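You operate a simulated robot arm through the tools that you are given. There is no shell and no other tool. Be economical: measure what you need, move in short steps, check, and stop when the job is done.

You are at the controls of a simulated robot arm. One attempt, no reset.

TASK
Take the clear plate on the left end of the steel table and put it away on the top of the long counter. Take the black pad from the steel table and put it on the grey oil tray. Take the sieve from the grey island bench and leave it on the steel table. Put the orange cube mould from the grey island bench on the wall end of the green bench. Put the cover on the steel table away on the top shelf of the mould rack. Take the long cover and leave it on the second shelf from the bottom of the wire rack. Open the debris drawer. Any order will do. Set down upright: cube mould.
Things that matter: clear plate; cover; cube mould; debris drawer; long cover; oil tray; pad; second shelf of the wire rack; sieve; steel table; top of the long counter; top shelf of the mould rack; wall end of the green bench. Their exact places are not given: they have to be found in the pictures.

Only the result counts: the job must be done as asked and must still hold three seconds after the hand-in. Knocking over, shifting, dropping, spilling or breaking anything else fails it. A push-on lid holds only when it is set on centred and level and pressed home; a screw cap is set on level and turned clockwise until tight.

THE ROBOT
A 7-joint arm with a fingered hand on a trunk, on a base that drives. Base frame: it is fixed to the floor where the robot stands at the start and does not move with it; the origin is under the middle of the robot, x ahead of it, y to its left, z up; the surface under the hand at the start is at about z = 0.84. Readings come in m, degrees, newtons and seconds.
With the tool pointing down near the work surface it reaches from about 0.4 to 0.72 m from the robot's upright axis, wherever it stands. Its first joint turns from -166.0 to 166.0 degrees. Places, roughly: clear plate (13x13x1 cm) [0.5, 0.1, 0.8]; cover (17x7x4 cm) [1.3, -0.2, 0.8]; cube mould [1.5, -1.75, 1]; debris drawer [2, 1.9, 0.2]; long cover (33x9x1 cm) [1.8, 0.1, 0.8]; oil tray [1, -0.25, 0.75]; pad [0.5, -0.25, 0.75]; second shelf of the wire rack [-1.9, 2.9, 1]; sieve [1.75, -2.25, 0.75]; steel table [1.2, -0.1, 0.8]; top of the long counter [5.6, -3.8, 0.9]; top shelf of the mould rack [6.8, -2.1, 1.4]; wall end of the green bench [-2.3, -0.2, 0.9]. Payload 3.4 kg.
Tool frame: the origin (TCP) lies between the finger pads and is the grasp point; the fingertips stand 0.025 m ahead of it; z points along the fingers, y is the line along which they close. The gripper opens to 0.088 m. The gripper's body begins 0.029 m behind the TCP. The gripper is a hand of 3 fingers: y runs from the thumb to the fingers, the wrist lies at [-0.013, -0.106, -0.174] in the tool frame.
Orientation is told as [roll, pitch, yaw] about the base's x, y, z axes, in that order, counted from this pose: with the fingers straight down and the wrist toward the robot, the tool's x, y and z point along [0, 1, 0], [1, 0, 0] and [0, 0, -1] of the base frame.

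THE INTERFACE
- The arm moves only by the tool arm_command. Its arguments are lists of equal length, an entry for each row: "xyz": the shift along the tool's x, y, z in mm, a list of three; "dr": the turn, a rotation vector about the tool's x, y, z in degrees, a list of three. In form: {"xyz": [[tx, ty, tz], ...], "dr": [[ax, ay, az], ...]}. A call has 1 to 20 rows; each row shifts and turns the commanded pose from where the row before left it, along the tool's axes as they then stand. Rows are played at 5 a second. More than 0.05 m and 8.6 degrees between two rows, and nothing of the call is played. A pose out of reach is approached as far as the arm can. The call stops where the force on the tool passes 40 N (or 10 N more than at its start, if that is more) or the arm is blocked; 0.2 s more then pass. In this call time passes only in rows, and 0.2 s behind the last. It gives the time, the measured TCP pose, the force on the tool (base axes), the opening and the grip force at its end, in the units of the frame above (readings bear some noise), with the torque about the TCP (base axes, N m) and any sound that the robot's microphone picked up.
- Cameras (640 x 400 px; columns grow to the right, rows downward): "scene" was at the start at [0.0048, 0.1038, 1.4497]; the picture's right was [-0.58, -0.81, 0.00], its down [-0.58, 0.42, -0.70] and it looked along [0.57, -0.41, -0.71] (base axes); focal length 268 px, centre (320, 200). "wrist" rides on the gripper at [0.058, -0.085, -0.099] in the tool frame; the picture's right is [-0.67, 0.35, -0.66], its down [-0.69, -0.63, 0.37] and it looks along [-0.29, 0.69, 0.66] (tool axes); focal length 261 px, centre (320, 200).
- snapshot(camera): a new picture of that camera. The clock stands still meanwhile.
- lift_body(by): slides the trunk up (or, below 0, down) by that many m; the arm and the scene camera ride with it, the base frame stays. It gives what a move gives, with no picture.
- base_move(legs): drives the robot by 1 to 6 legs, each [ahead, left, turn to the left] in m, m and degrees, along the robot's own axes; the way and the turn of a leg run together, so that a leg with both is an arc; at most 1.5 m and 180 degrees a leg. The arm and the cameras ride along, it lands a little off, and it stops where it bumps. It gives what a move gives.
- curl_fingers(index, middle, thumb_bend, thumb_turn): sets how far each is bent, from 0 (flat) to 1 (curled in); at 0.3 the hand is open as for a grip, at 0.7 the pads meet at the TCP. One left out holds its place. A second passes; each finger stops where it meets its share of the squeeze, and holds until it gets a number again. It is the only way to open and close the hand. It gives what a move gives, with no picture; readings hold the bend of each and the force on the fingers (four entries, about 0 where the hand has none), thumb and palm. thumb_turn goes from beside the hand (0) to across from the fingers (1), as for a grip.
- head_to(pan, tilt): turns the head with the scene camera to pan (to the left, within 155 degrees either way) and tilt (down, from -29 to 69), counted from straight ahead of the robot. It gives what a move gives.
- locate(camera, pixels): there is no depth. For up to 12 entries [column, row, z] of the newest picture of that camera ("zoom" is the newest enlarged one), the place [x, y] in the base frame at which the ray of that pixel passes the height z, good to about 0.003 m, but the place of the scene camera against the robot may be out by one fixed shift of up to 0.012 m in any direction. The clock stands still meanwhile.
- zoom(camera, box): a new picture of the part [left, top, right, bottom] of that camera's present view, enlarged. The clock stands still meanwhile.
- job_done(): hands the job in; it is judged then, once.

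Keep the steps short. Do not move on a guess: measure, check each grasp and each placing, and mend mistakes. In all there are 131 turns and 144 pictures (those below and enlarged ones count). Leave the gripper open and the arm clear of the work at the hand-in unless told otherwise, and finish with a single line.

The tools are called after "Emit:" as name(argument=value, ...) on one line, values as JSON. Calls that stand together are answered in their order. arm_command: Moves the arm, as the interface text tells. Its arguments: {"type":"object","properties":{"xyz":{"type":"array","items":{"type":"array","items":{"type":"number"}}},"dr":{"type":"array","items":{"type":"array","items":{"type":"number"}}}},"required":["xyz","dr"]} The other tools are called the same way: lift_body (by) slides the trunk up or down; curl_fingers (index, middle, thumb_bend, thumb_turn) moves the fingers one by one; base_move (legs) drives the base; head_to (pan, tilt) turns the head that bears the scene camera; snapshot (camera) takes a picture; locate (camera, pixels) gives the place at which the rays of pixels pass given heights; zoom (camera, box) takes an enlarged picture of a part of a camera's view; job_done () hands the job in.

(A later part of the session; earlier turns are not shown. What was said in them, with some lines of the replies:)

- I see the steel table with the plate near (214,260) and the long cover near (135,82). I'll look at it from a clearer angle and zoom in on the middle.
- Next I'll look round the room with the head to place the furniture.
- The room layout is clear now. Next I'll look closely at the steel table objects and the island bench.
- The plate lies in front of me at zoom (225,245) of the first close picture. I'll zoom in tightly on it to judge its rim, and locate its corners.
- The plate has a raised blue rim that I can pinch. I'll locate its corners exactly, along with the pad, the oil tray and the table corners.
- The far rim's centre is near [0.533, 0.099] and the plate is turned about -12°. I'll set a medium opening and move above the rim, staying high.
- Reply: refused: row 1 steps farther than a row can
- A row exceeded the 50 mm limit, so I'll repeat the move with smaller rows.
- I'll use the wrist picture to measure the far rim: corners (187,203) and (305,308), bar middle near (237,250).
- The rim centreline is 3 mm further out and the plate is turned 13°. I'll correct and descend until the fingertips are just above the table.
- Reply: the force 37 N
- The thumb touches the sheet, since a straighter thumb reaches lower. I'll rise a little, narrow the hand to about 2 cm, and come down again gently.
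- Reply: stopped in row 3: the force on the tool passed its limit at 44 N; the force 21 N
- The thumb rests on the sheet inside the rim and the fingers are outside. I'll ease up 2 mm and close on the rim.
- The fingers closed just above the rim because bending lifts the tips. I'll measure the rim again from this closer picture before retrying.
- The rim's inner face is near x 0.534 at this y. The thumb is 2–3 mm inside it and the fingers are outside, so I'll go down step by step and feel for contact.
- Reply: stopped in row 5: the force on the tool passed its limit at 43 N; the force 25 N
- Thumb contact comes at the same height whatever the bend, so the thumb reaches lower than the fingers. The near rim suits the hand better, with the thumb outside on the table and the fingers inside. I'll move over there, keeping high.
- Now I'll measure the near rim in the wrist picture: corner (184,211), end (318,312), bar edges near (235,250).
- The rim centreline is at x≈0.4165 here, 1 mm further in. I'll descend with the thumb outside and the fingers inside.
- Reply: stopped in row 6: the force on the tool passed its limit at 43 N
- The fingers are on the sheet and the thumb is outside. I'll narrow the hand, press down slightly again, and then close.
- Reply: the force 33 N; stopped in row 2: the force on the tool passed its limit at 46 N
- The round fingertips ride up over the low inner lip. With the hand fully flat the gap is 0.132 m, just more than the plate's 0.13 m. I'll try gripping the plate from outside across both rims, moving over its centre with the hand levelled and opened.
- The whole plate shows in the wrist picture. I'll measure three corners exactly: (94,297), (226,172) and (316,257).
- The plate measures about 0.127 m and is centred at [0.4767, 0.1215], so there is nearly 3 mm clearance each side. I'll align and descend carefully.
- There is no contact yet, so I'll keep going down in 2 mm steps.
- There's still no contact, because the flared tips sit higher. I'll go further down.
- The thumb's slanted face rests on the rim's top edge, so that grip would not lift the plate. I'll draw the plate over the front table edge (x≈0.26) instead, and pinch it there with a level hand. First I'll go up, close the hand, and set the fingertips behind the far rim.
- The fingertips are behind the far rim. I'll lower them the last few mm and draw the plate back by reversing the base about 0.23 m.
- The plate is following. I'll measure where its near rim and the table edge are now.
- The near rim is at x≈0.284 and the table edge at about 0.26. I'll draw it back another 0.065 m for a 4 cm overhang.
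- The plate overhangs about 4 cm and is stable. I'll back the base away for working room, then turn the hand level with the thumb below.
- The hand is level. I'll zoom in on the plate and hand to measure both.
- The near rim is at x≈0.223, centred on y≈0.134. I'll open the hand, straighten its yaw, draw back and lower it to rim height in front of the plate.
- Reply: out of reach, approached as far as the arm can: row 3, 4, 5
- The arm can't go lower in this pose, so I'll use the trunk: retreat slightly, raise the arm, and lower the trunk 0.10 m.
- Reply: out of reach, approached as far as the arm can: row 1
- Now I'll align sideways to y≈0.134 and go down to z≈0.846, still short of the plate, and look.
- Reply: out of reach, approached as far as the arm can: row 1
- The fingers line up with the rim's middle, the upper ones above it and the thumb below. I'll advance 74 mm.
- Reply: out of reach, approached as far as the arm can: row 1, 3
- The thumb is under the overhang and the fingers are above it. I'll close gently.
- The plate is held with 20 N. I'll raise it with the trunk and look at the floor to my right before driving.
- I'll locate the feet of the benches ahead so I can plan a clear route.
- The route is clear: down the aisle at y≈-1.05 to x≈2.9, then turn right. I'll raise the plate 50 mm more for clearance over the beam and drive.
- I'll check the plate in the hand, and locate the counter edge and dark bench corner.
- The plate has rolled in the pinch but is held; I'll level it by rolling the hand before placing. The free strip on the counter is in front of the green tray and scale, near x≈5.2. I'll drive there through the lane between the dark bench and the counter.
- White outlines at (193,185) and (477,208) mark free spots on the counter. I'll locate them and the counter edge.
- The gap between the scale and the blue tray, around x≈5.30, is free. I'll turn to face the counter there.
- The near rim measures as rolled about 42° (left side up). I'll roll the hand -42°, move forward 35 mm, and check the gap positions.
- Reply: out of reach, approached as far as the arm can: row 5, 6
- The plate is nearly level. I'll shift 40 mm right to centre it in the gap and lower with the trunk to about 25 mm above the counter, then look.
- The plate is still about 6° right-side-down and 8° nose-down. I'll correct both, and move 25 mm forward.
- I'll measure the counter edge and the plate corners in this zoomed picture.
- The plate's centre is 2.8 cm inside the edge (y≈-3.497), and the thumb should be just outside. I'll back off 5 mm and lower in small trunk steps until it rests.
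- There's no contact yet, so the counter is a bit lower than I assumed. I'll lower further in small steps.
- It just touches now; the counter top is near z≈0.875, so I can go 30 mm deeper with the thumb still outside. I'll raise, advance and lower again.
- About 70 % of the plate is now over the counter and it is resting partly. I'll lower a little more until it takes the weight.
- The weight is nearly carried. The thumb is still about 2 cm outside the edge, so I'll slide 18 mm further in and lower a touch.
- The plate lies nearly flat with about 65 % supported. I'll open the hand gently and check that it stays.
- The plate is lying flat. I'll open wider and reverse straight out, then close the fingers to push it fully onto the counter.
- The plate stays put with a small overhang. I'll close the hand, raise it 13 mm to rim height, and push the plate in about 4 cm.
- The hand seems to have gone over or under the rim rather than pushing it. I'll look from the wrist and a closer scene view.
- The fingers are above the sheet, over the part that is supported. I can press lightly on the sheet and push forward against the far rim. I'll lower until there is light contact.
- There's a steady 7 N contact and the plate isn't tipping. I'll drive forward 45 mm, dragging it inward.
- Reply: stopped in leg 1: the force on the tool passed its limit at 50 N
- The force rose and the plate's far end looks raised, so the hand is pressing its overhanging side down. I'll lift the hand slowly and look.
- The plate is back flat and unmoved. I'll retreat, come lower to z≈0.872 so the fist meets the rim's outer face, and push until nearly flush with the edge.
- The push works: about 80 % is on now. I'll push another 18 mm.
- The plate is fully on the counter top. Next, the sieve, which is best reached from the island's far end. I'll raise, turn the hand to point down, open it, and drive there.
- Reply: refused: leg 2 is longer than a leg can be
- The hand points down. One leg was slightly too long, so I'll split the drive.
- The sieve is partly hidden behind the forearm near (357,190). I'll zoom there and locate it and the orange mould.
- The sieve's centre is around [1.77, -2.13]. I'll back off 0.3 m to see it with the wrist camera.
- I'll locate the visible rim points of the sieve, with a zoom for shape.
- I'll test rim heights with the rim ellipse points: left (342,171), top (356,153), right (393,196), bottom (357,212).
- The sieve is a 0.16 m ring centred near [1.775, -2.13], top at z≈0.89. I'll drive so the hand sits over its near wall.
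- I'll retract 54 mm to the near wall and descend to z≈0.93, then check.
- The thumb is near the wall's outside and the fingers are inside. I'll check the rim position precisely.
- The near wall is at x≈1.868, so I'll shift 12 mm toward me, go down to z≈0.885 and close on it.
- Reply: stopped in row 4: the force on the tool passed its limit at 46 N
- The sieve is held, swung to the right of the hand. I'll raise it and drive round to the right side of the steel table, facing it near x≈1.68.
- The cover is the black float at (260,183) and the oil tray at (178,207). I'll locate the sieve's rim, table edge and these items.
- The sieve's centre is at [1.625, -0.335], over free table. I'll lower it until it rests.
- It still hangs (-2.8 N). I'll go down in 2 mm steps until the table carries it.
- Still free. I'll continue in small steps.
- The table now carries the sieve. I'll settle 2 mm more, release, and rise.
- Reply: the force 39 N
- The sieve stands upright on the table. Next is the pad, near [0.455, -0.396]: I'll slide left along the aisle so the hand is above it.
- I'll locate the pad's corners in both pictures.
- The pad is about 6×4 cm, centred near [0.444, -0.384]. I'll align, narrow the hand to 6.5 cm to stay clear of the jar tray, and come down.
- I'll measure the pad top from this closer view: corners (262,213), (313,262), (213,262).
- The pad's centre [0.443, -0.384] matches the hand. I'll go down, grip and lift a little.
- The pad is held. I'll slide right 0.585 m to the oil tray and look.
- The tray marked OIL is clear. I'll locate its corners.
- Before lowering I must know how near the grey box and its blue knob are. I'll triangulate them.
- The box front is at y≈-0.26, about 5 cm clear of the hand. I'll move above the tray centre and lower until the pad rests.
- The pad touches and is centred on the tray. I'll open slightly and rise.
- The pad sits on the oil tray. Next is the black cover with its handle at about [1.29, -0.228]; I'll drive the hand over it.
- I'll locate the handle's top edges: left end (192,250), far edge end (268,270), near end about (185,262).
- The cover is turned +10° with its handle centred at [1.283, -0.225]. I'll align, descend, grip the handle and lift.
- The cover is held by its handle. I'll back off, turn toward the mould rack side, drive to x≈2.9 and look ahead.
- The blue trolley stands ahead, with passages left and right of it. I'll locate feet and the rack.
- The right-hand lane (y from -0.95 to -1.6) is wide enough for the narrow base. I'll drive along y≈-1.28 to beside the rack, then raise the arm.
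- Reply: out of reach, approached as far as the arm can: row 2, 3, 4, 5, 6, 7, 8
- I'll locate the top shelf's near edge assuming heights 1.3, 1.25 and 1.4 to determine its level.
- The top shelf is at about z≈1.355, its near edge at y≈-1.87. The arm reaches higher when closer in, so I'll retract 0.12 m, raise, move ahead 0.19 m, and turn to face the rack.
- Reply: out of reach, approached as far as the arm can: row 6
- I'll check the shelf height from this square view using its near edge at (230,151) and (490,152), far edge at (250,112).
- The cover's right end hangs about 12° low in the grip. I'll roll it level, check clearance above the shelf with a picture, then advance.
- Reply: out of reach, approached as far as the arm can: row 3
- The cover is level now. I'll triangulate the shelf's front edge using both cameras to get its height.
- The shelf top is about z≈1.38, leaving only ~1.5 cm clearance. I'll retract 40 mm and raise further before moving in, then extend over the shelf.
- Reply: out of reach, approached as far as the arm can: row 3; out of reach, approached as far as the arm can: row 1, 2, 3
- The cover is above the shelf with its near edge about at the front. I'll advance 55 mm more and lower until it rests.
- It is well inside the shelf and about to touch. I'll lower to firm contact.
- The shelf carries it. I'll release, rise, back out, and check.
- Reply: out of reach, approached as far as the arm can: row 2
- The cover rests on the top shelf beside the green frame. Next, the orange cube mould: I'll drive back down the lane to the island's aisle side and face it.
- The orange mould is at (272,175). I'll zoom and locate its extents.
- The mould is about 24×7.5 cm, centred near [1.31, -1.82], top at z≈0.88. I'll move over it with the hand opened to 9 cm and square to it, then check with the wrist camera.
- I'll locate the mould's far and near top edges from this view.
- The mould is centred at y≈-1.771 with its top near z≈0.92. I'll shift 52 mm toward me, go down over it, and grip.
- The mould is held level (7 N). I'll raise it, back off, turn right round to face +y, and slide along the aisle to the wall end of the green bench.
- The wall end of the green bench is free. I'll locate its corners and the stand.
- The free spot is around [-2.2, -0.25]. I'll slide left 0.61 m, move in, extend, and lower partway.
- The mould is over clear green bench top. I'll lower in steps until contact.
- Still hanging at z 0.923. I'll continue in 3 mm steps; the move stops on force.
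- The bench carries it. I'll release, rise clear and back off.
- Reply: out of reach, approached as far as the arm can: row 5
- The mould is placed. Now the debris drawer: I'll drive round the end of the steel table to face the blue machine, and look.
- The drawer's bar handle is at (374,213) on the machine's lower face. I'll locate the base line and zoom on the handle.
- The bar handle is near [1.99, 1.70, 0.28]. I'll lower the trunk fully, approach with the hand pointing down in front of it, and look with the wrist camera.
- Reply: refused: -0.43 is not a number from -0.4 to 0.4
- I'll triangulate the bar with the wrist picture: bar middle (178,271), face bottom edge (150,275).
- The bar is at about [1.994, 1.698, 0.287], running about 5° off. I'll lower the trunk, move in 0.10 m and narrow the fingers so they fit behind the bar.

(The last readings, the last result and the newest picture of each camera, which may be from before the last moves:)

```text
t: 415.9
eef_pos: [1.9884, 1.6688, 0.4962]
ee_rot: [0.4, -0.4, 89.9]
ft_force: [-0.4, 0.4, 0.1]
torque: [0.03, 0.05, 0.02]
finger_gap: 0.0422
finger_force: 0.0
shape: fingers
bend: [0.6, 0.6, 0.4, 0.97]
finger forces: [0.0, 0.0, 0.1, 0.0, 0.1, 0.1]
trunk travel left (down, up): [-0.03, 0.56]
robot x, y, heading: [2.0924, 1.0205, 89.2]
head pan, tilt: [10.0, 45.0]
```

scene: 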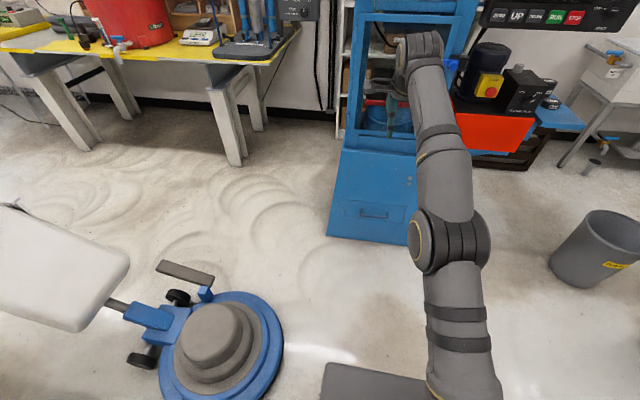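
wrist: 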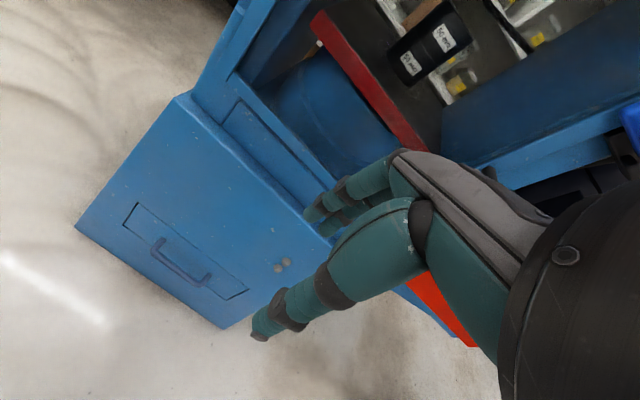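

Now I'll align (28 mm forward, yaw 4.7°) and descend to just above the bar, then take a wrist picture.

Emit:
arm_command(xyz=[[-4, 28, 0], [0, 0, 45], [0, 0, 45], [0, 0, 40]], dr=[[0, 0, -4.7], [0, 0, 0], [0, 0, 0], [0, 0, 0]])

Emit:
snapshot(camera="wrist")

```text
t: 416.9
eef_pos: [1.9926, 1.6978, 0.3693]
ee_rot: [0.3, -0.5, 94.6]
ft_force: [0.7, -1.1, 0.7]
torque: [0.0, 0.02, 0.05]
finger_gap: 0.0418
finger_force: 0.0
shape: fingers
bend: [0.6, 0.6, 0.4, 0.97]
finger forces: [0.0, 0.0, 0.0, 0.0, 0.0, 0.1]
trunk travel left (down, up): [-0.03, 0.56]
robot x, y, heading: [2.1018, 1.0206, 89.1]
head pan, tilt: [10.0, 45.0]
```

```text
5 pictures are left
```

wrist: 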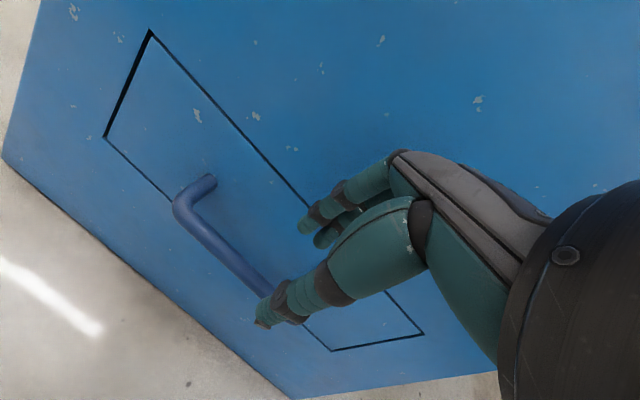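

I'll triangulate the bar once more from this closer view.

Emit:
locate(camera="wrist", pixels=[[222, 246, 0.27], [222, 246, 0.29], [222, 246, 0.31], [250, 275, 0.27], [250, 275, 0.29], [250, 275, 0.31], [210, 183, 0.29], [176, 207, 0.29]])

```text
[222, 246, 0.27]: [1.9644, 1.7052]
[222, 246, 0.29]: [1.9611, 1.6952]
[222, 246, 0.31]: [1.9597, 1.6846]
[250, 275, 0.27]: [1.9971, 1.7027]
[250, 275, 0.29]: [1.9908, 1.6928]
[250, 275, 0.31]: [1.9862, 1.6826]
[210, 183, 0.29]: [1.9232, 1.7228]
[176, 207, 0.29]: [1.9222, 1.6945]
```

The bar centre is near y≈1.701, z≈0.275, about 2.8 cm off the face. I'll narrow the fingers slightly and slide them down behind the bar.

Emit:
curl_fingers(index=0.63, middle=0.63, thumb_bend=0.45)

Emit:
arm_command(xyz=[[0, 2, 30], [0, 0, 20], [0, 0, 15], [0, 0, 10], [0, 0, 8], [0, 0, 8]], dr=[[0, 0, 0], [0, 0, 0], [0, 0, 0], [0, 0, 0], [0, 0, 0], [0, 0, 0]])

```text
t: 417.9
eef_pos: [1.9913, 1.6983, 0.3693]
ee_rot: [0.3, -0.4, 94.5]
ft_force: [0.0, -0.2, 0.3]
torque: [0.04, 0.03, 0.02]
finger_gap: 0.0334
finger_force: 0.1
shape: fingers
bend: [0.63, 0.63, 0.45, 0.97]
finger forces: [0.0, 0.0, 0.0, 0.0, 0.1, 0.1]
trunk travel left (down, up): [-0.03, 0.56]
robot x, y, heading: [2.0961, 1.0203, 89.3]
head pan, tilt: [10.0, 45.0]
```

```text
t: 419.2
eef_pos: [1.9911, 1.7023, 0.2813]
ee_rot: [0.3, -1.2, 94.6]
ft_force: [0.7, 5.6, 24.8]
torque: [0.34, -0.1, 0.0]
finger_gap: 0.0316
finger_force: 12.0
shape: fingers
bend: [0.64, 0.63, 0.45, 0.97]
finger forces: [3.4, 21.0, 0.0, 0.0, 0.0, 0.1]
trunk travel left (down, up): [-0.03, 0.56]
robot x, y, heading: [2.0926, 1.0233, 89.5]
head pan, tilt: [10.0, 45.0]
```

The fingers landed on top of the bar, so the bar is a bit lower and farther (y≈1.708, z≈0.25). I'll rise, shift 8 mm forward, and go down again.

Emit:
arm_command(xyz=[[0, 0, -15], [0, 8, 0], [0, 0, 12], [0, 0, 8], [0, 0, 8], [0, 0, 8], [0, 0, 6]], dr=[[0, 0, 0], [0, 0, 0], [0, 0, 0], [0, 0, 0], [0, 0, 0], [0, 0, 0], [0, 0, 0]])

```text
t: 420.9
eef_pos: [1.9919, 1.7075, 0.2491]
ee_rot: [0.3, -0.3, 94.6]
ft_force: [-0.3, -0.7, -0.4]
torque: [-0.05, 0.01, 0.0]
finger_gap: 0.0333
finger_force: 0.3
shape: fingers
bend: [0.63, 0.63, 0.45, 0.97]
finger forces: [0.1, 0.4, 0.1, 0.0, 0.1, 0.0]
trunk travel left (down, up): [-0.03, 0.56]
robot x, y, heading: [2.0965, 1.0203, 89.4]
head pan, tilt: [10.0, 45.0]
```

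The fingers slid in freely behind the bar. I'll close on it and pull back with the base.

Emit:
curl_fingers(index=0.8, middle=0.8, thumb_bend=0.8)

Emit:
base_move(legs=[[-0.12, 0, 0]])

```text
t: 421.9
eef_pos: [1.9924, 1.7082, 0.2466]
ee_rot: [0.2, -0.3, 94.5]
ft_force: [0.5, 2.7, -18.2]
torque: [-0.07, 0.0, 0.04]
finger_gap: 0.0
finger_force: 14.2
shape: fingers
bend: [0.79, 0.78, 0.71, 0.97]
finger forces: [18.9, 10.5, 0.0, 0.0, 0.0, 0.0]
trunk travel left (down, up): [-0.03, 0.56]
robot x, y, heading: [2.0974, 1.0233, 89.6]
head pan, tilt: [10.0, 45.0]
```

```text
t: 423.1
eef_pos: [1.9923, 1.5892, 0.2463]
ee_rot: [0.2, -0.3, 94.5]
ft_force: [4.7, 1.4, -19.5]
torque: [-0.05, 0.0, 0.01]
finger_gap: 0.0001
finger_force: 15.3
shape: fingers
bend: [0.79, 0.77, 0.72, 0.97]
finger forces: [18.0, 12.8, 0.0, 0.1, 0.0, 0.0]
trunk travel left (down, up): [-0.03, 0.56]
robot x, y, heading: [2.0926, 0.9031, 89.6]
head pan, tilt: [10.0, 45.0]
```

The hook force persists, so the drawer is following. I'll pull another 0.08 m, then release upward and look.

Emit:
base_move(legs=[[-0.08, 0, 0]])

Emit:
snapshot(camera="scene")

```text
t: 424.1
eef_pos: [1.9905, 1.5092, 0.2473]
ee_rot: [0.2, -0.2, 94.4]
ft_force: [4.2, 1.1, -16.9]
torque: [-0.02, 0.05, -0.04]
finger_gap: 0.0001
finger_force: 6.3
shape: fingers
bend: [0.79, 0.77, 0.72, 0.97]
finger forces: [0.2, 12.1, 0.1, 0.0, 0.0, 0.0]
trunk travel left (down, up): [-0.03, 0.56]
robot x, y, heading: [2.0923, 0.8219, 89.5]
head pan, tilt: [10.0, 45.0]
```

```text
4 pictures are left
```

scene: 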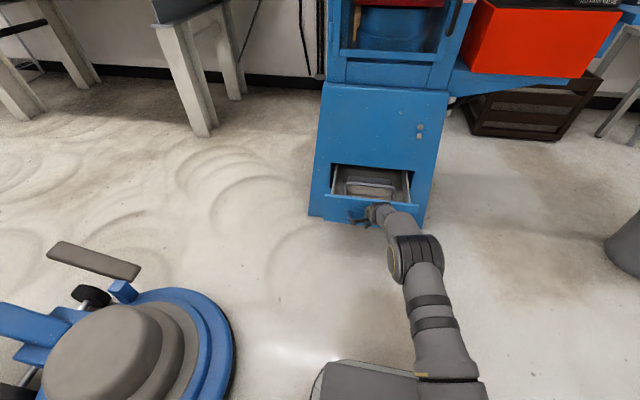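

The drawer is open about 20 cm. I'll open the fingers, rise straight out, and back away.

Emit:
curl_fingers(index=0.63, middle=0.63, thumb_bend=0.4)

Emit:
arm_command(xyz=[[0, 0, -8], [0, 0, -10], [0, 0, -15], [0, 0, -25], [0, 0, -45], [0, 0, -45], [0, 0, -45]], dr=[[0, 0, 0], [0, 0, 0], [0, 0, 0], [0, 0, 0], [0, 0, 0], [0, 0, 0], [0, 0, 0]])

```text
t: 425.1
eef_pos: [1.9915, 1.5087, 0.2477]
ee_rot: [0.3, -0.3, 94.3]
ft_force: [-0.3, -0.2, 0.1]
torque: [0.0, -0.02, 0.0]
finger_gap: 0.0378
finger_force: 0.0
shape: fingers
bend: [0.63, 0.63, 0.4, 0.97]
finger forces: [0.0, 0.1, 0.0, 0.0, 0.0, 0.0]
trunk travel left (down, up): [-0.03, 0.56]
robot x, y, heading: [2.0954, 0.8254, 89.3]
head pan, tilt: [10.0, 45.0]
```

```text
t: 426.7
eef_pos: [1.9919, 1.5088, 0.4427]
ee_rot: [0.1, -0.2, 94.4]
ft_force: [-0.5, 0.3, -0.4]
torque: [0.04, 0.0, 0.01]
finger_gap: 0.038
finger_force: 0.0
shape: fingers
bend: [0.63, 0.63, 0.4, 0.97]
finger forces: [0.0, 0.0, 0.1, 0.1, 0.0, 0.1]
trunk travel left (down, up): [-0.03, 0.56]
robot x, y, heading: [2.0952, 0.8243, 89.3]
head pan, tilt: [10.0, 45.0]
```

The drawer stands open and the hand is clear. Last, the long cover: I'll raise the trunk and drive to the steel table's far end, facing it.

Emit:
lift_body(by=0.4)

Emit:
lift_body(by=0.16)

Emit:
base_move(legs=[[0, -0.44, 0], [-0.58, 0, 0], [0, 0, 90.7]])

Emit:
curl_fingers(index=0.22, middle=0.22, thumb_bend=0.22)

Emit:
snapshot(camera="wrist")

```text
t: 430.6
eef_pos: [1.9928, 1.5088, 0.8441]
ee_rot: [0.2, -0.3, 94.4]
ft_force: [0.1, 0.5, 0.7]
torque: [0.02, 0.04, 0.01]
finger_gap: 0.0383
finger_force: 0.1
shape: fingers
bend: [0.63, 0.63, 0.4, 0.97]
finger forces: [0.0, 0.0, 0.1, 0.0, 0.0, 0.0]
trunk travel left (down, up): [-0.43, 0.16]
robot x, y, heading: [2.0923, 0.8239, 89.2]
head pan, tilt: [10.0, 45.0]
```

```text
t: 432.4
eef_pos: [1.9936, 1.5095, 1.0033]
ee_rot: [0.3, -0.3, 94.4]
ft_force: [-0.2, 0.0, -0.3]
torque: [0.02, 0.02, 0.0]
finger_gap: 0.038
finger_force: 0.1
shape: fingers
bend: [0.63, 0.63, 0.4, 0.97]
finger forces: [0.0, 0.0, 0.1, 0.0, 0.0, 0.0]
trunk travel left (down, up): [-0.59, 0.0]
robot x, y, heading: [2.0973, 0.8243, 89.3]
head pan, tilt: [10.0, 45.0]
```

```text
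t: 441.8
eef_pos: [1.8419, 0.1516, 1.0035]
ee_rot: [0.3, -0.3, -176.5]
ft_force: [0.5, 0.4, 0.1]
torque: [-0.03, -0.01, -0.01]
finger_gap: 0.0381
finger_force: 0.0
shape: fingers
bend: [0.63, 0.63, 0.4, 0.97]
finger forces: [0.0, 0.1, 0.1, 0.1, 0.0, 0.1]
trunk travel left (down, up): [-0.59, 0.0]
robot x, y, heading: [2.5283, 0.241, 178.2]
head pan, tilt: [10.0, 45.0]
```

```text
t: 442.8
eef_pos: [1.8411, 0.1527, 1.004]
ee_rot: [0.2, -0.3, -176.5]
ft_force: [0.5, 0.2, 0.2]
torque: [0.03, 0.0, 0.01]
finger_gap: 0.0996
finger_force: 0.0
shape: fingers
bend: [0.22, 0.22, 0.22, 0.97]
finger forces: [0.0, 0.0, 0.0, 0.0, 0.0, 0.0]
trunk travel left (down, up): [-0.59, 0.0]
robot x, y, heading: [2.5263, 0.2435, 178.2]
head pan, tilt: [10.0, 45.0]
```

```text
3 pictures are left
```

wrist: 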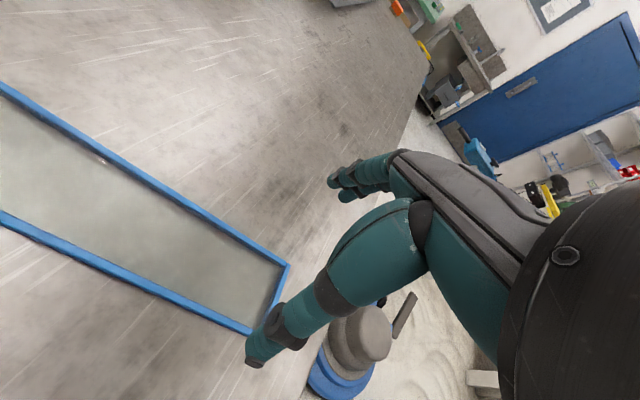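

The cover lies clearly in view. I'll locate its edges: far line (0,83)–(289,264), near line (0,225)–(252,333).

Emit:
locate(camera="wrist", pixels=[[5, 86, 0.85], [100, 147, 0.85], [200, 209, 0.85], [290, 263, 0.85], [5, 227, 0.85], [100, 267, 0.85], [200, 312, 0.85], [250, 333, 0.85]])

```text
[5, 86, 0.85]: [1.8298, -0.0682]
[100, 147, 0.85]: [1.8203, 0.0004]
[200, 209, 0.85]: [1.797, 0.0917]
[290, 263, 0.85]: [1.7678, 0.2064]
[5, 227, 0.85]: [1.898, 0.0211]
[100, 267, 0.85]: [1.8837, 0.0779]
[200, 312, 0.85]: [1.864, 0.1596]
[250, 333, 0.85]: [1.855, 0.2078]
```

The cover is centred at about [1.845, 0.055], turned ~13°. I'll move over it, square up, and descend with the hand open to 0.10 m.

Emit:
arm_command(xyz=[[49, 1, 0], [49, 1, 0], [0, 0, 0], [0, 0, 0], [0, 0, 45], [0, 0, 45], [0, 0, 30], [0, 0, 12], [0, 0, 4]], dr=[[0, 0, 0], [0, 0, 0], [0, 0, -4.6], [0, 0, -4.6], [0, 0, 0], [0, 0, 0], [0, 0, 0], [0, 0, 0], [0, 0, 0]])

```text
t: 444.8
eef_pos: [1.844, 0.0541, 0.8684]
ee_rot: [0.2, -0.3, -167.3]
ft_force: [-0.1, -1.3, -0.1]
torque: [0.01, 0.01, 0.01]
finger_gap: 0.0998
finger_force: 0.1
shape: fingers
bend: [0.22, 0.22, 0.22, 0.97]
finger forces: [0.0, 0.0, 0.0, 0.0, 0.1, 0.1]
trunk travel left (down, up): [-0.59, 0.0]
robot x, y, heading: [2.5306, 0.2473, 178.6]
head pan, tilt: [10.0, 45.0]
```

No contact yet. I'll go a few mm lower, then close.

Emit:
arm_command(xyz=[[0, 0, 2], [0, 0, 2], [0, 0, 2]], dr=[[0, 0, 0], [0, 0, 0], [0, 0, 0]])

Emit:
curl_fingers(index=0.5, middle=0.5, thumb_bend=0.5)

Emit:
arm_command(xyz=[[0, 0, -8], [0, 0, -12]], dr=[[0, 0, 0], [0, 0, 0]])

```text
t: 445.6
eef_pos: [1.8441, 0.0533, 0.8618]
ee_rot: [0.2, -0.3, -167.5]
ft_force: [-0.4, 0.0, 1.1]
torque: [0.02, 0.0, 0.0]
finger_gap: 0.0993
finger_force: 0.3
shape: fingers
bend: [0.22, 0.22, 0.22, 0.97]
finger forces: [0.0, 0.3, 0.0, 0.0, 0.0, 0.0]
trunk travel left (down, up): [-0.59, 0.0]
robot x, y, heading: [2.5271, 0.2444, 178.3]
head pan, tilt: [10.0, 45.0]
```

```text
t: 446.6
eef_pos: [1.8456, 0.0537, 0.8645]
ee_rot: [0.3, -0.7, -167.3]
ft_force: [-4.3, -1.9, 22.9]
torque: [-0.07, 1.21, 0.05]
finger_gap: 0.0807
finger_force: 22.1
shape: fingers
bend: [0.31, 0.28, 0.37, 0.97]
finger forces: [11.9, 21.5, 0.0, 0.0, 11.0, 0.1]
trunk travel left (down, up): [-0.59, 0.0]
robot x, y, heading: [2.5271, 0.2419, 178.6]
head pan, tilt: [10.0, 45.0]
```

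```text
t: 447.2
eef_pos: [1.8473, 0.0538, 0.8791]
ee_rot: [0.0, 0.0, -167.3]
ft_force: [-0.5, 0.2, -3.7]
torque: [-0.03, -0.02, -0.02]
finger_gap: 0.08
finger_force: 14.0
shape: fingers
bend: [0.33, 0.37, 0.36, 0.96]
finger forces: [9.0, 5.6, 0.0, 0.0, 13.9, 0.0]
trunk travel left (down, up): [-0.59, 0.0]
robot x, y, heading: [2.5288, 0.2434, 178.2]
head pan, tilt: [10.0, 45.0]
5 turns are left
```

The long cover is held (3.7 N), and only 5 turns are left. I'll raise and square it up, retract, and drive back round the table to the open floor in front of it.

Emit:
arm_command(xyz=[[0, 0, -45], [0, 0, -45], [0, 0, 0], [0, 0, 0], [0, -40, -28], [0, -40, -28], [0, -40, -28], [0, -40, -28]], dr=[[0, 0, 0], [0, 0, 0], [0, 0, 7.1], [0, 0, 7.1], [0, 0, 0], [0, 0, 0], [0, 0, 0], [0, 0, 0]])

Emit:
base_move(legs=[[-0.15, 0, 0], [0, 0, 91.6], [1.25, 0, 0], [0, 0, -90], [1.5, 0, 0], [1.45, 0, 0]])

Emit:
base_move(legs=[[0, 0, -90]])

Emit:
head_to(pan=12, tilt=22)

```text
t: 449.0
eef_pos: [2.0077, 0.0542, 1.082]
ee_rot: [0.2, -0.3, 178.4]
ft_force: [-0.3, -0.6, -4.2]
torque: [0.0, 0.0, 0.01]
finger_gap: 0.0792
finger_force: 13.6
shape: fingers
bend: [0.34, 0.37, 0.36, 0.96]
finger forces: [8.7, 5.5, 0.0, 0.1, 13.3, 0.0]
trunk travel left (down, up): [-0.59, 0.0]
robot x, y, heading: [2.5282, 0.2429, 178.4]
head pan, tilt: [10.0, 45.0]
```

```text
t: 478.0
eef_pos: [-0.7347, -1.3566, 1.0816]
ee_rot: [0.3, -0.2, -177.6]
ft_force: [0.2, -0.5, -3.4]
torque: [-0.01, -0.02, 0.0]
finger_gap: 0.0789
finger_force: 12.7
shape: fingers
bend: [0.34, 0.38, 0.36, 0.96]
finger forces: [8.0, 4.9, 0.0, 0.0, 12.0, 0.1]
trunk travel left (down, up): [-0.59, 0.0]
robot x, y, heading: [-0.2269, -1.1326, -177.7]
head pan, tilt: [10.0, 45.0]
```

```text
t: 482.2
eef_pos: [-0.4509, -0.6257, 1.0822]
ee_rot: [0.2, -0.3, 92.4]
ft_force: [-0.3, -0.7, -2.8]
torque: [0.01, 0.02, -0.02]
finger_gap: 0.0783
finger_force: 12.1
shape: fingers
bend: [0.35, 0.38, 0.36, 0.96]
finger forces: [7.6, 4.7, 0.0, 0.1, 11.5, 0.1]
trunk travel left (down, up): [-0.59, 0.0]
robot x, y, heading: [-0.2281, -1.1306, 92.5]
head pan, tilt: [10.0, 45.0]
```

```text
t: 483.1
eef_pos: [-0.4509, -0.6265, 1.0811]
ee_rot: [0.1, -0.3, 92.3]
ft_force: [0.2, 0.4, -3.5]
torque: [-0.04, -0.01, -0.01]
finger_gap: 0.0782
finger_force: 11.7
shape: fingers
bend: [0.35, 0.38, 0.36, 0.96]
finger forces: [7.7, 4.7, 0.0, 0.1, 11.6, 0.0]
trunk travel left (down, up): [-0.59, 0.0]
robot x, y, heading: [-0.2279, -1.1353, 92.3]
head pan, tilt: [12.0, 22.0]
4 turns are left
```

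All is well at [-0.23, -1.13]. I'll drive north through the gap, then west to in front of the wire rack, and take a picture.

Emit:
base_move(legs=[[1.5, 0, 0], [0.85, 0, 0], [0, 1.35, 0], [0, 0, -2.4]])

Emit:
head_to(pan=8, tilt=20)

Emit:
snapshot(camera="scene")

Emit:
locate(camera="scene", pixels=[[320, 200, 0.95], [320, 210, 0.95], [320, 220, 0.95], [320, 230, 0.95], [320, 240, 0.95], [320, 250, 0.95], [320, 260, 0.95], [220, 230, 0.95], [220, 250, 0.95], [420, 230, 0.95], [420, 250, 0.95], [320, 300, 0.0]])

```text
t: 501.1
eef_pos: [-1.8484, 1.6549, 1.0821]
ee_rot: [0.2, -0.3, 88.6]
ft_force: [-0.3, -0.9, -3.6]
torque: [0.01, -0.01, 0.01]
finger_gap: 0.0784
finger_force: 12.0
shape: fingers
bend: [0.35, 0.38, 0.36, 0.96]
finger forces: [7.6, 4.7, 0.0, 0.0, 11.5, 0.0]
trunk travel left (down, up): [-0.59, 0.0]
robot x, y, heading: [-1.6579, 1.1361, 88.7]
head pan, tilt: [12.0, 22.0]
```

```text
t: 501.8
eef_pos: [-1.8488, 1.6553, 1.0818]
ee_rot: [0.3, -0.2, 88.7]
ft_force: [0.1, 0.2, -3.1]
torque: [0.0, 0.02, 0.02]
finger_gap: 0.0784
finger_force: 12.8
shape: fingers
bend: [0.35, 0.38, 0.36, 0.96]
finger forces: [7.6, 4.7, 0.1, 0.0, 11.5, 0.1]
trunk travel left (down, up): [-0.59, 0.0]
robot x, y, heading: [-1.6603, 1.1314, 88.6]
head pan, tilt: [8.0, 20.0]
```

```text
2 pictures are left
```

scene: 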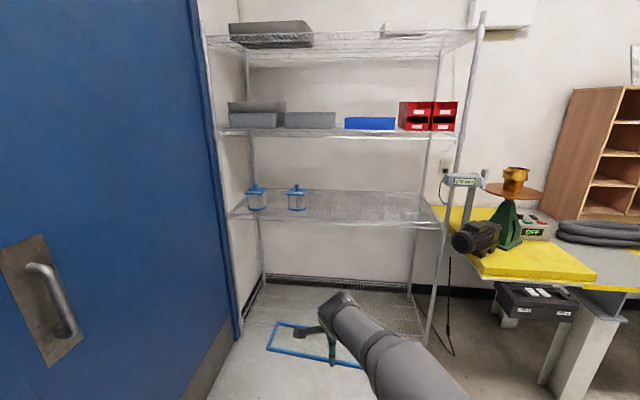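

```text
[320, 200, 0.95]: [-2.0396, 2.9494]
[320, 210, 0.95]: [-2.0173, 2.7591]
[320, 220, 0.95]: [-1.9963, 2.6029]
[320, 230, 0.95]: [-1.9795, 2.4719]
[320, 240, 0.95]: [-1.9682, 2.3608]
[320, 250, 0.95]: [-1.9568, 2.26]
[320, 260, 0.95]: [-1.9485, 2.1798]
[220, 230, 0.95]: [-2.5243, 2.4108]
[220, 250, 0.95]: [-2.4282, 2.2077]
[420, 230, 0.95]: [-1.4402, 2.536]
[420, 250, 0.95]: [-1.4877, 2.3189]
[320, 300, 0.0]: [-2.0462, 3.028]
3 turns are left
```

The cover hangs level. The second shelf's front edge is at y≈2.67, z≈0.92, free to the right of the two bottles. I'll extend the arm, drive straight in 1.04 m, and lower to just about contact.

Emit:
arm_command(xyz=[[0, 34, 0], [0, 34, 0], [0, 34, 0]], dr=[[0, 0, 0], [0, 0, 0], [0, 0, 0]])

Emit:
base_move(legs=[[0.6, 0, 0], [0.44, 0, 0]])

Emit:
arm_command(xyz=[[0, 0, 45], [0, 0, 45], [0, 0, 20], [0, 0, 4], [0, 0, 3], [0, 0, 3], [0, 0, 3], [0, 0, 3], [0, 0, 3]], dr=[[0, 0, 0], [0, 0, 0], [0, 0, 0], [0, 0, 0], [0, 0, 0], [0, 0, 0], [0, 0, 0], [0, 0, 0], [0, 0, 0]])

Emit:
snapshot(camera="wrist")

Emit:
snapshot(camera="scene")

```text
t: 502.6
eef_pos: [-1.8462, 1.7575, 1.0823]
ee_rot: [0.2, -0.3, 88.6]
ft_force: [0.3, 0.6, -3.2]
torque: [0.02, 0.02, -0.01]
finger_gap: 0.0779
finger_force: 12.4
shape: fingers
bend: [0.35, 0.38, 0.36, 0.96]
finger forces: [7.6, 4.7, 0.1, 0.0, 11.3, 0.0]
trunk travel left (down, up): [-0.59, 0.0]
robot x, y, heading: [-1.6561, 1.1356, 88.6]
head pan, tilt: [8.0, 20.0]
```

```text
t: 508.3
eef_pos: [-1.826, 2.8109, 1.0828]
ee_rot: [0.2, -0.2, 88.8]
ft_force: [-0.6, -0.9, -3.9]
torque: [0.03, -0.01, -0.03]
finger_gap: 0.0781
finger_force: 11.8
shape: fingers
bend: [0.35, 0.38, 0.36, 0.96]
finger forces: [7.4, 4.7, 0.1, 0.1, 11.3, 0.0]
trunk travel left (down, up): [-0.59, 0.0]
robot x, y, heading: [-1.6357, 2.1865, 88.8]
head pan, tilt: [8.0, 20.0]
```

```text
t: 509.1
eef_pos: [-1.8275, 2.8147, 0.9959]
ee_rot: [1.0, -2.1, 88.9]
ft_force: [0.2, -4.1, 23.5]
torque: [0.17, -0.12, -0.05]
finger_gap: 0.0791
finger_force: 21.2
shape: fingers
bend: [0.36, 0.37, 0.34, 0.96]
finger forces: [7.2, 18.1, 0.0, 0.0, 16.2, 0.0]
trunk travel left (down, up): [-0.59, 0.0]
robot x, y, heading: [-1.636, 2.1868, 88.9]
head pan, tilt: [8.0, 20.0]
stopped in row 3: the force on the tool passed its limit at 48 N (the readings are from after the stop); the commanded pose is now the measured one
```

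```text
1 pictures are left
```

wrist: 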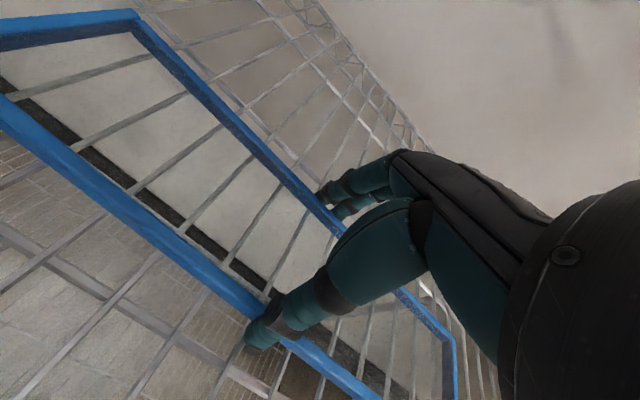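

```text
0 pictures are left
2 turns are left
```

scene: 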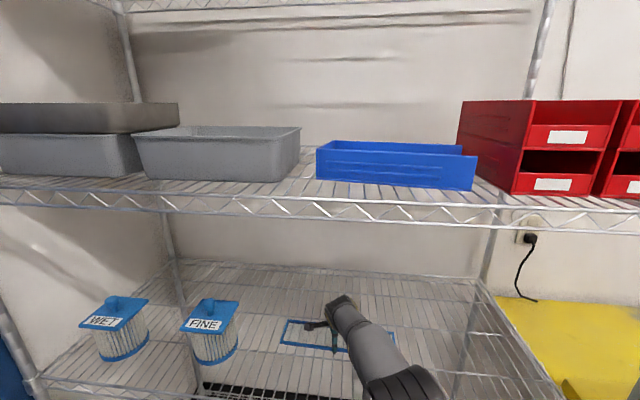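

The cover rests on the second shelf, clear of the two bottles, with 23 N contact. I'll ease the pressure, open the hand wide, rise clear, and back away from the rack.

Emit:
arm_command(xyz=[[0, 0, -1.5]], dr=[[0, 0, 0]])

Emit:
curl_fingers(index=0.18, middle=0.18, thumb_bend=0.18)

Emit:
arm_command(xyz=[[0, 0, -8], [0, 0, -12], [0, 0, -25], [0, 0, -35], [0, 0, -25]], dr=[[0, 0, 0], [0, 0, 0], [0, 0, 0], [0, 0, 0], [0, 0, 0]])

Emit:
base_move(legs=[[-0.7, 0, 0]])

```text
t: 509.5
eef_pos: [-1.8267, 2.8136, 0.9956]
ee_rot: [0.8, -1.9, 88.9]
ft_force: [0.5, 0.2, 25.8]
torque: [0.37, -0.16, -0.05]
finger_gap: 0.0794
finger_force: 21.7
shape: fingers
bend: [0.35, 0.36, 0.35, 0.96]
finger forces: [9.1, 20.8, 0.0, 0.0, 13.4, 0.0]
trunk travel left (down, up): [-0.59, 0.0]
robot x, y, heading: [-1.6388, 2.1863, 89.0]
head pan, tilt: [8.0, 20.0]
```

```text
t: 510.5
eef_pos: [-1.8276, 2.8139, 0.992]
ee_rot: [0.8, -1.5, 88.9]
ft_force: [0.2, 0.4, 1.6]
torque: [-0.04, -0.01, 0.0]
finger_gap: 0.1061
finger_force: 0.2
shape: fingers
bend: [0.18, 0.18, 0.19, 0.97]
finger forces: [0.0, 0.1, 0.0, 0.0, 0.9, 0.1]
trunk travel left (down, up): [-0.59, 0.0]
robot x, y, heading: [-1.6351, 2.1885, 89.1]
head pan, tilt: [8.0, 20.0]
```

```text
t: 511.7
eef_pos: [-1.8277, 2.8114, 1.0971]
ee_rot: [0.8, -1.5, 89.0]
ft_force: [1.0, 0.2, 0.1]
torque: [0.0, 0.01, -0.02]
finger_gap: 0.107
finger_force: 0.0
shape: fingers
bend: [0.18, 0.18, 0.18, 0.97]
finger forces: [0.0, 0.1, 0.0, 0.0, 0.1, 0.0]
trunk travel left (down, up): [-0.59, 0.0]
robot x, y, heading: [-1.6335, 2.1867, 88.9]
head pan, tilt: [8.0, 20.0]
```

```text
t: 515.5
eef_pos: [-1.8437, 2.1058, 1.0971]
ee_rot: [0.7, -1.5, 89.0]
ft_force: [-1.3, -0.4, 0.0]
torque: [-0.04, 0.02, -0.02]
finger_gap: 0.1066
finger_force: 0.1
shape: fingers
bend: [0.18, 0.18, 0.18, 0.97]
finger forces: [0.1, 0.0, 0.0, 0.0, 0.1, 0.1]
trunk travel left (down, up): [-0.59, 0.0]
robot x, y, heading: [-1.6496, 1.4816, 89.0]
head pan, tilt: [8.0, 20.0]
1 turns are left
```

The hand is empty (no load), open and clear of the rack, so I'm handing the job in.

Emit:
job_done()

```text
The job is handed in.
```

All seven jobs were carried out and handed in; the long cover's final rest on the wire rack was judged by force readings only, as no pictures were left to check it.
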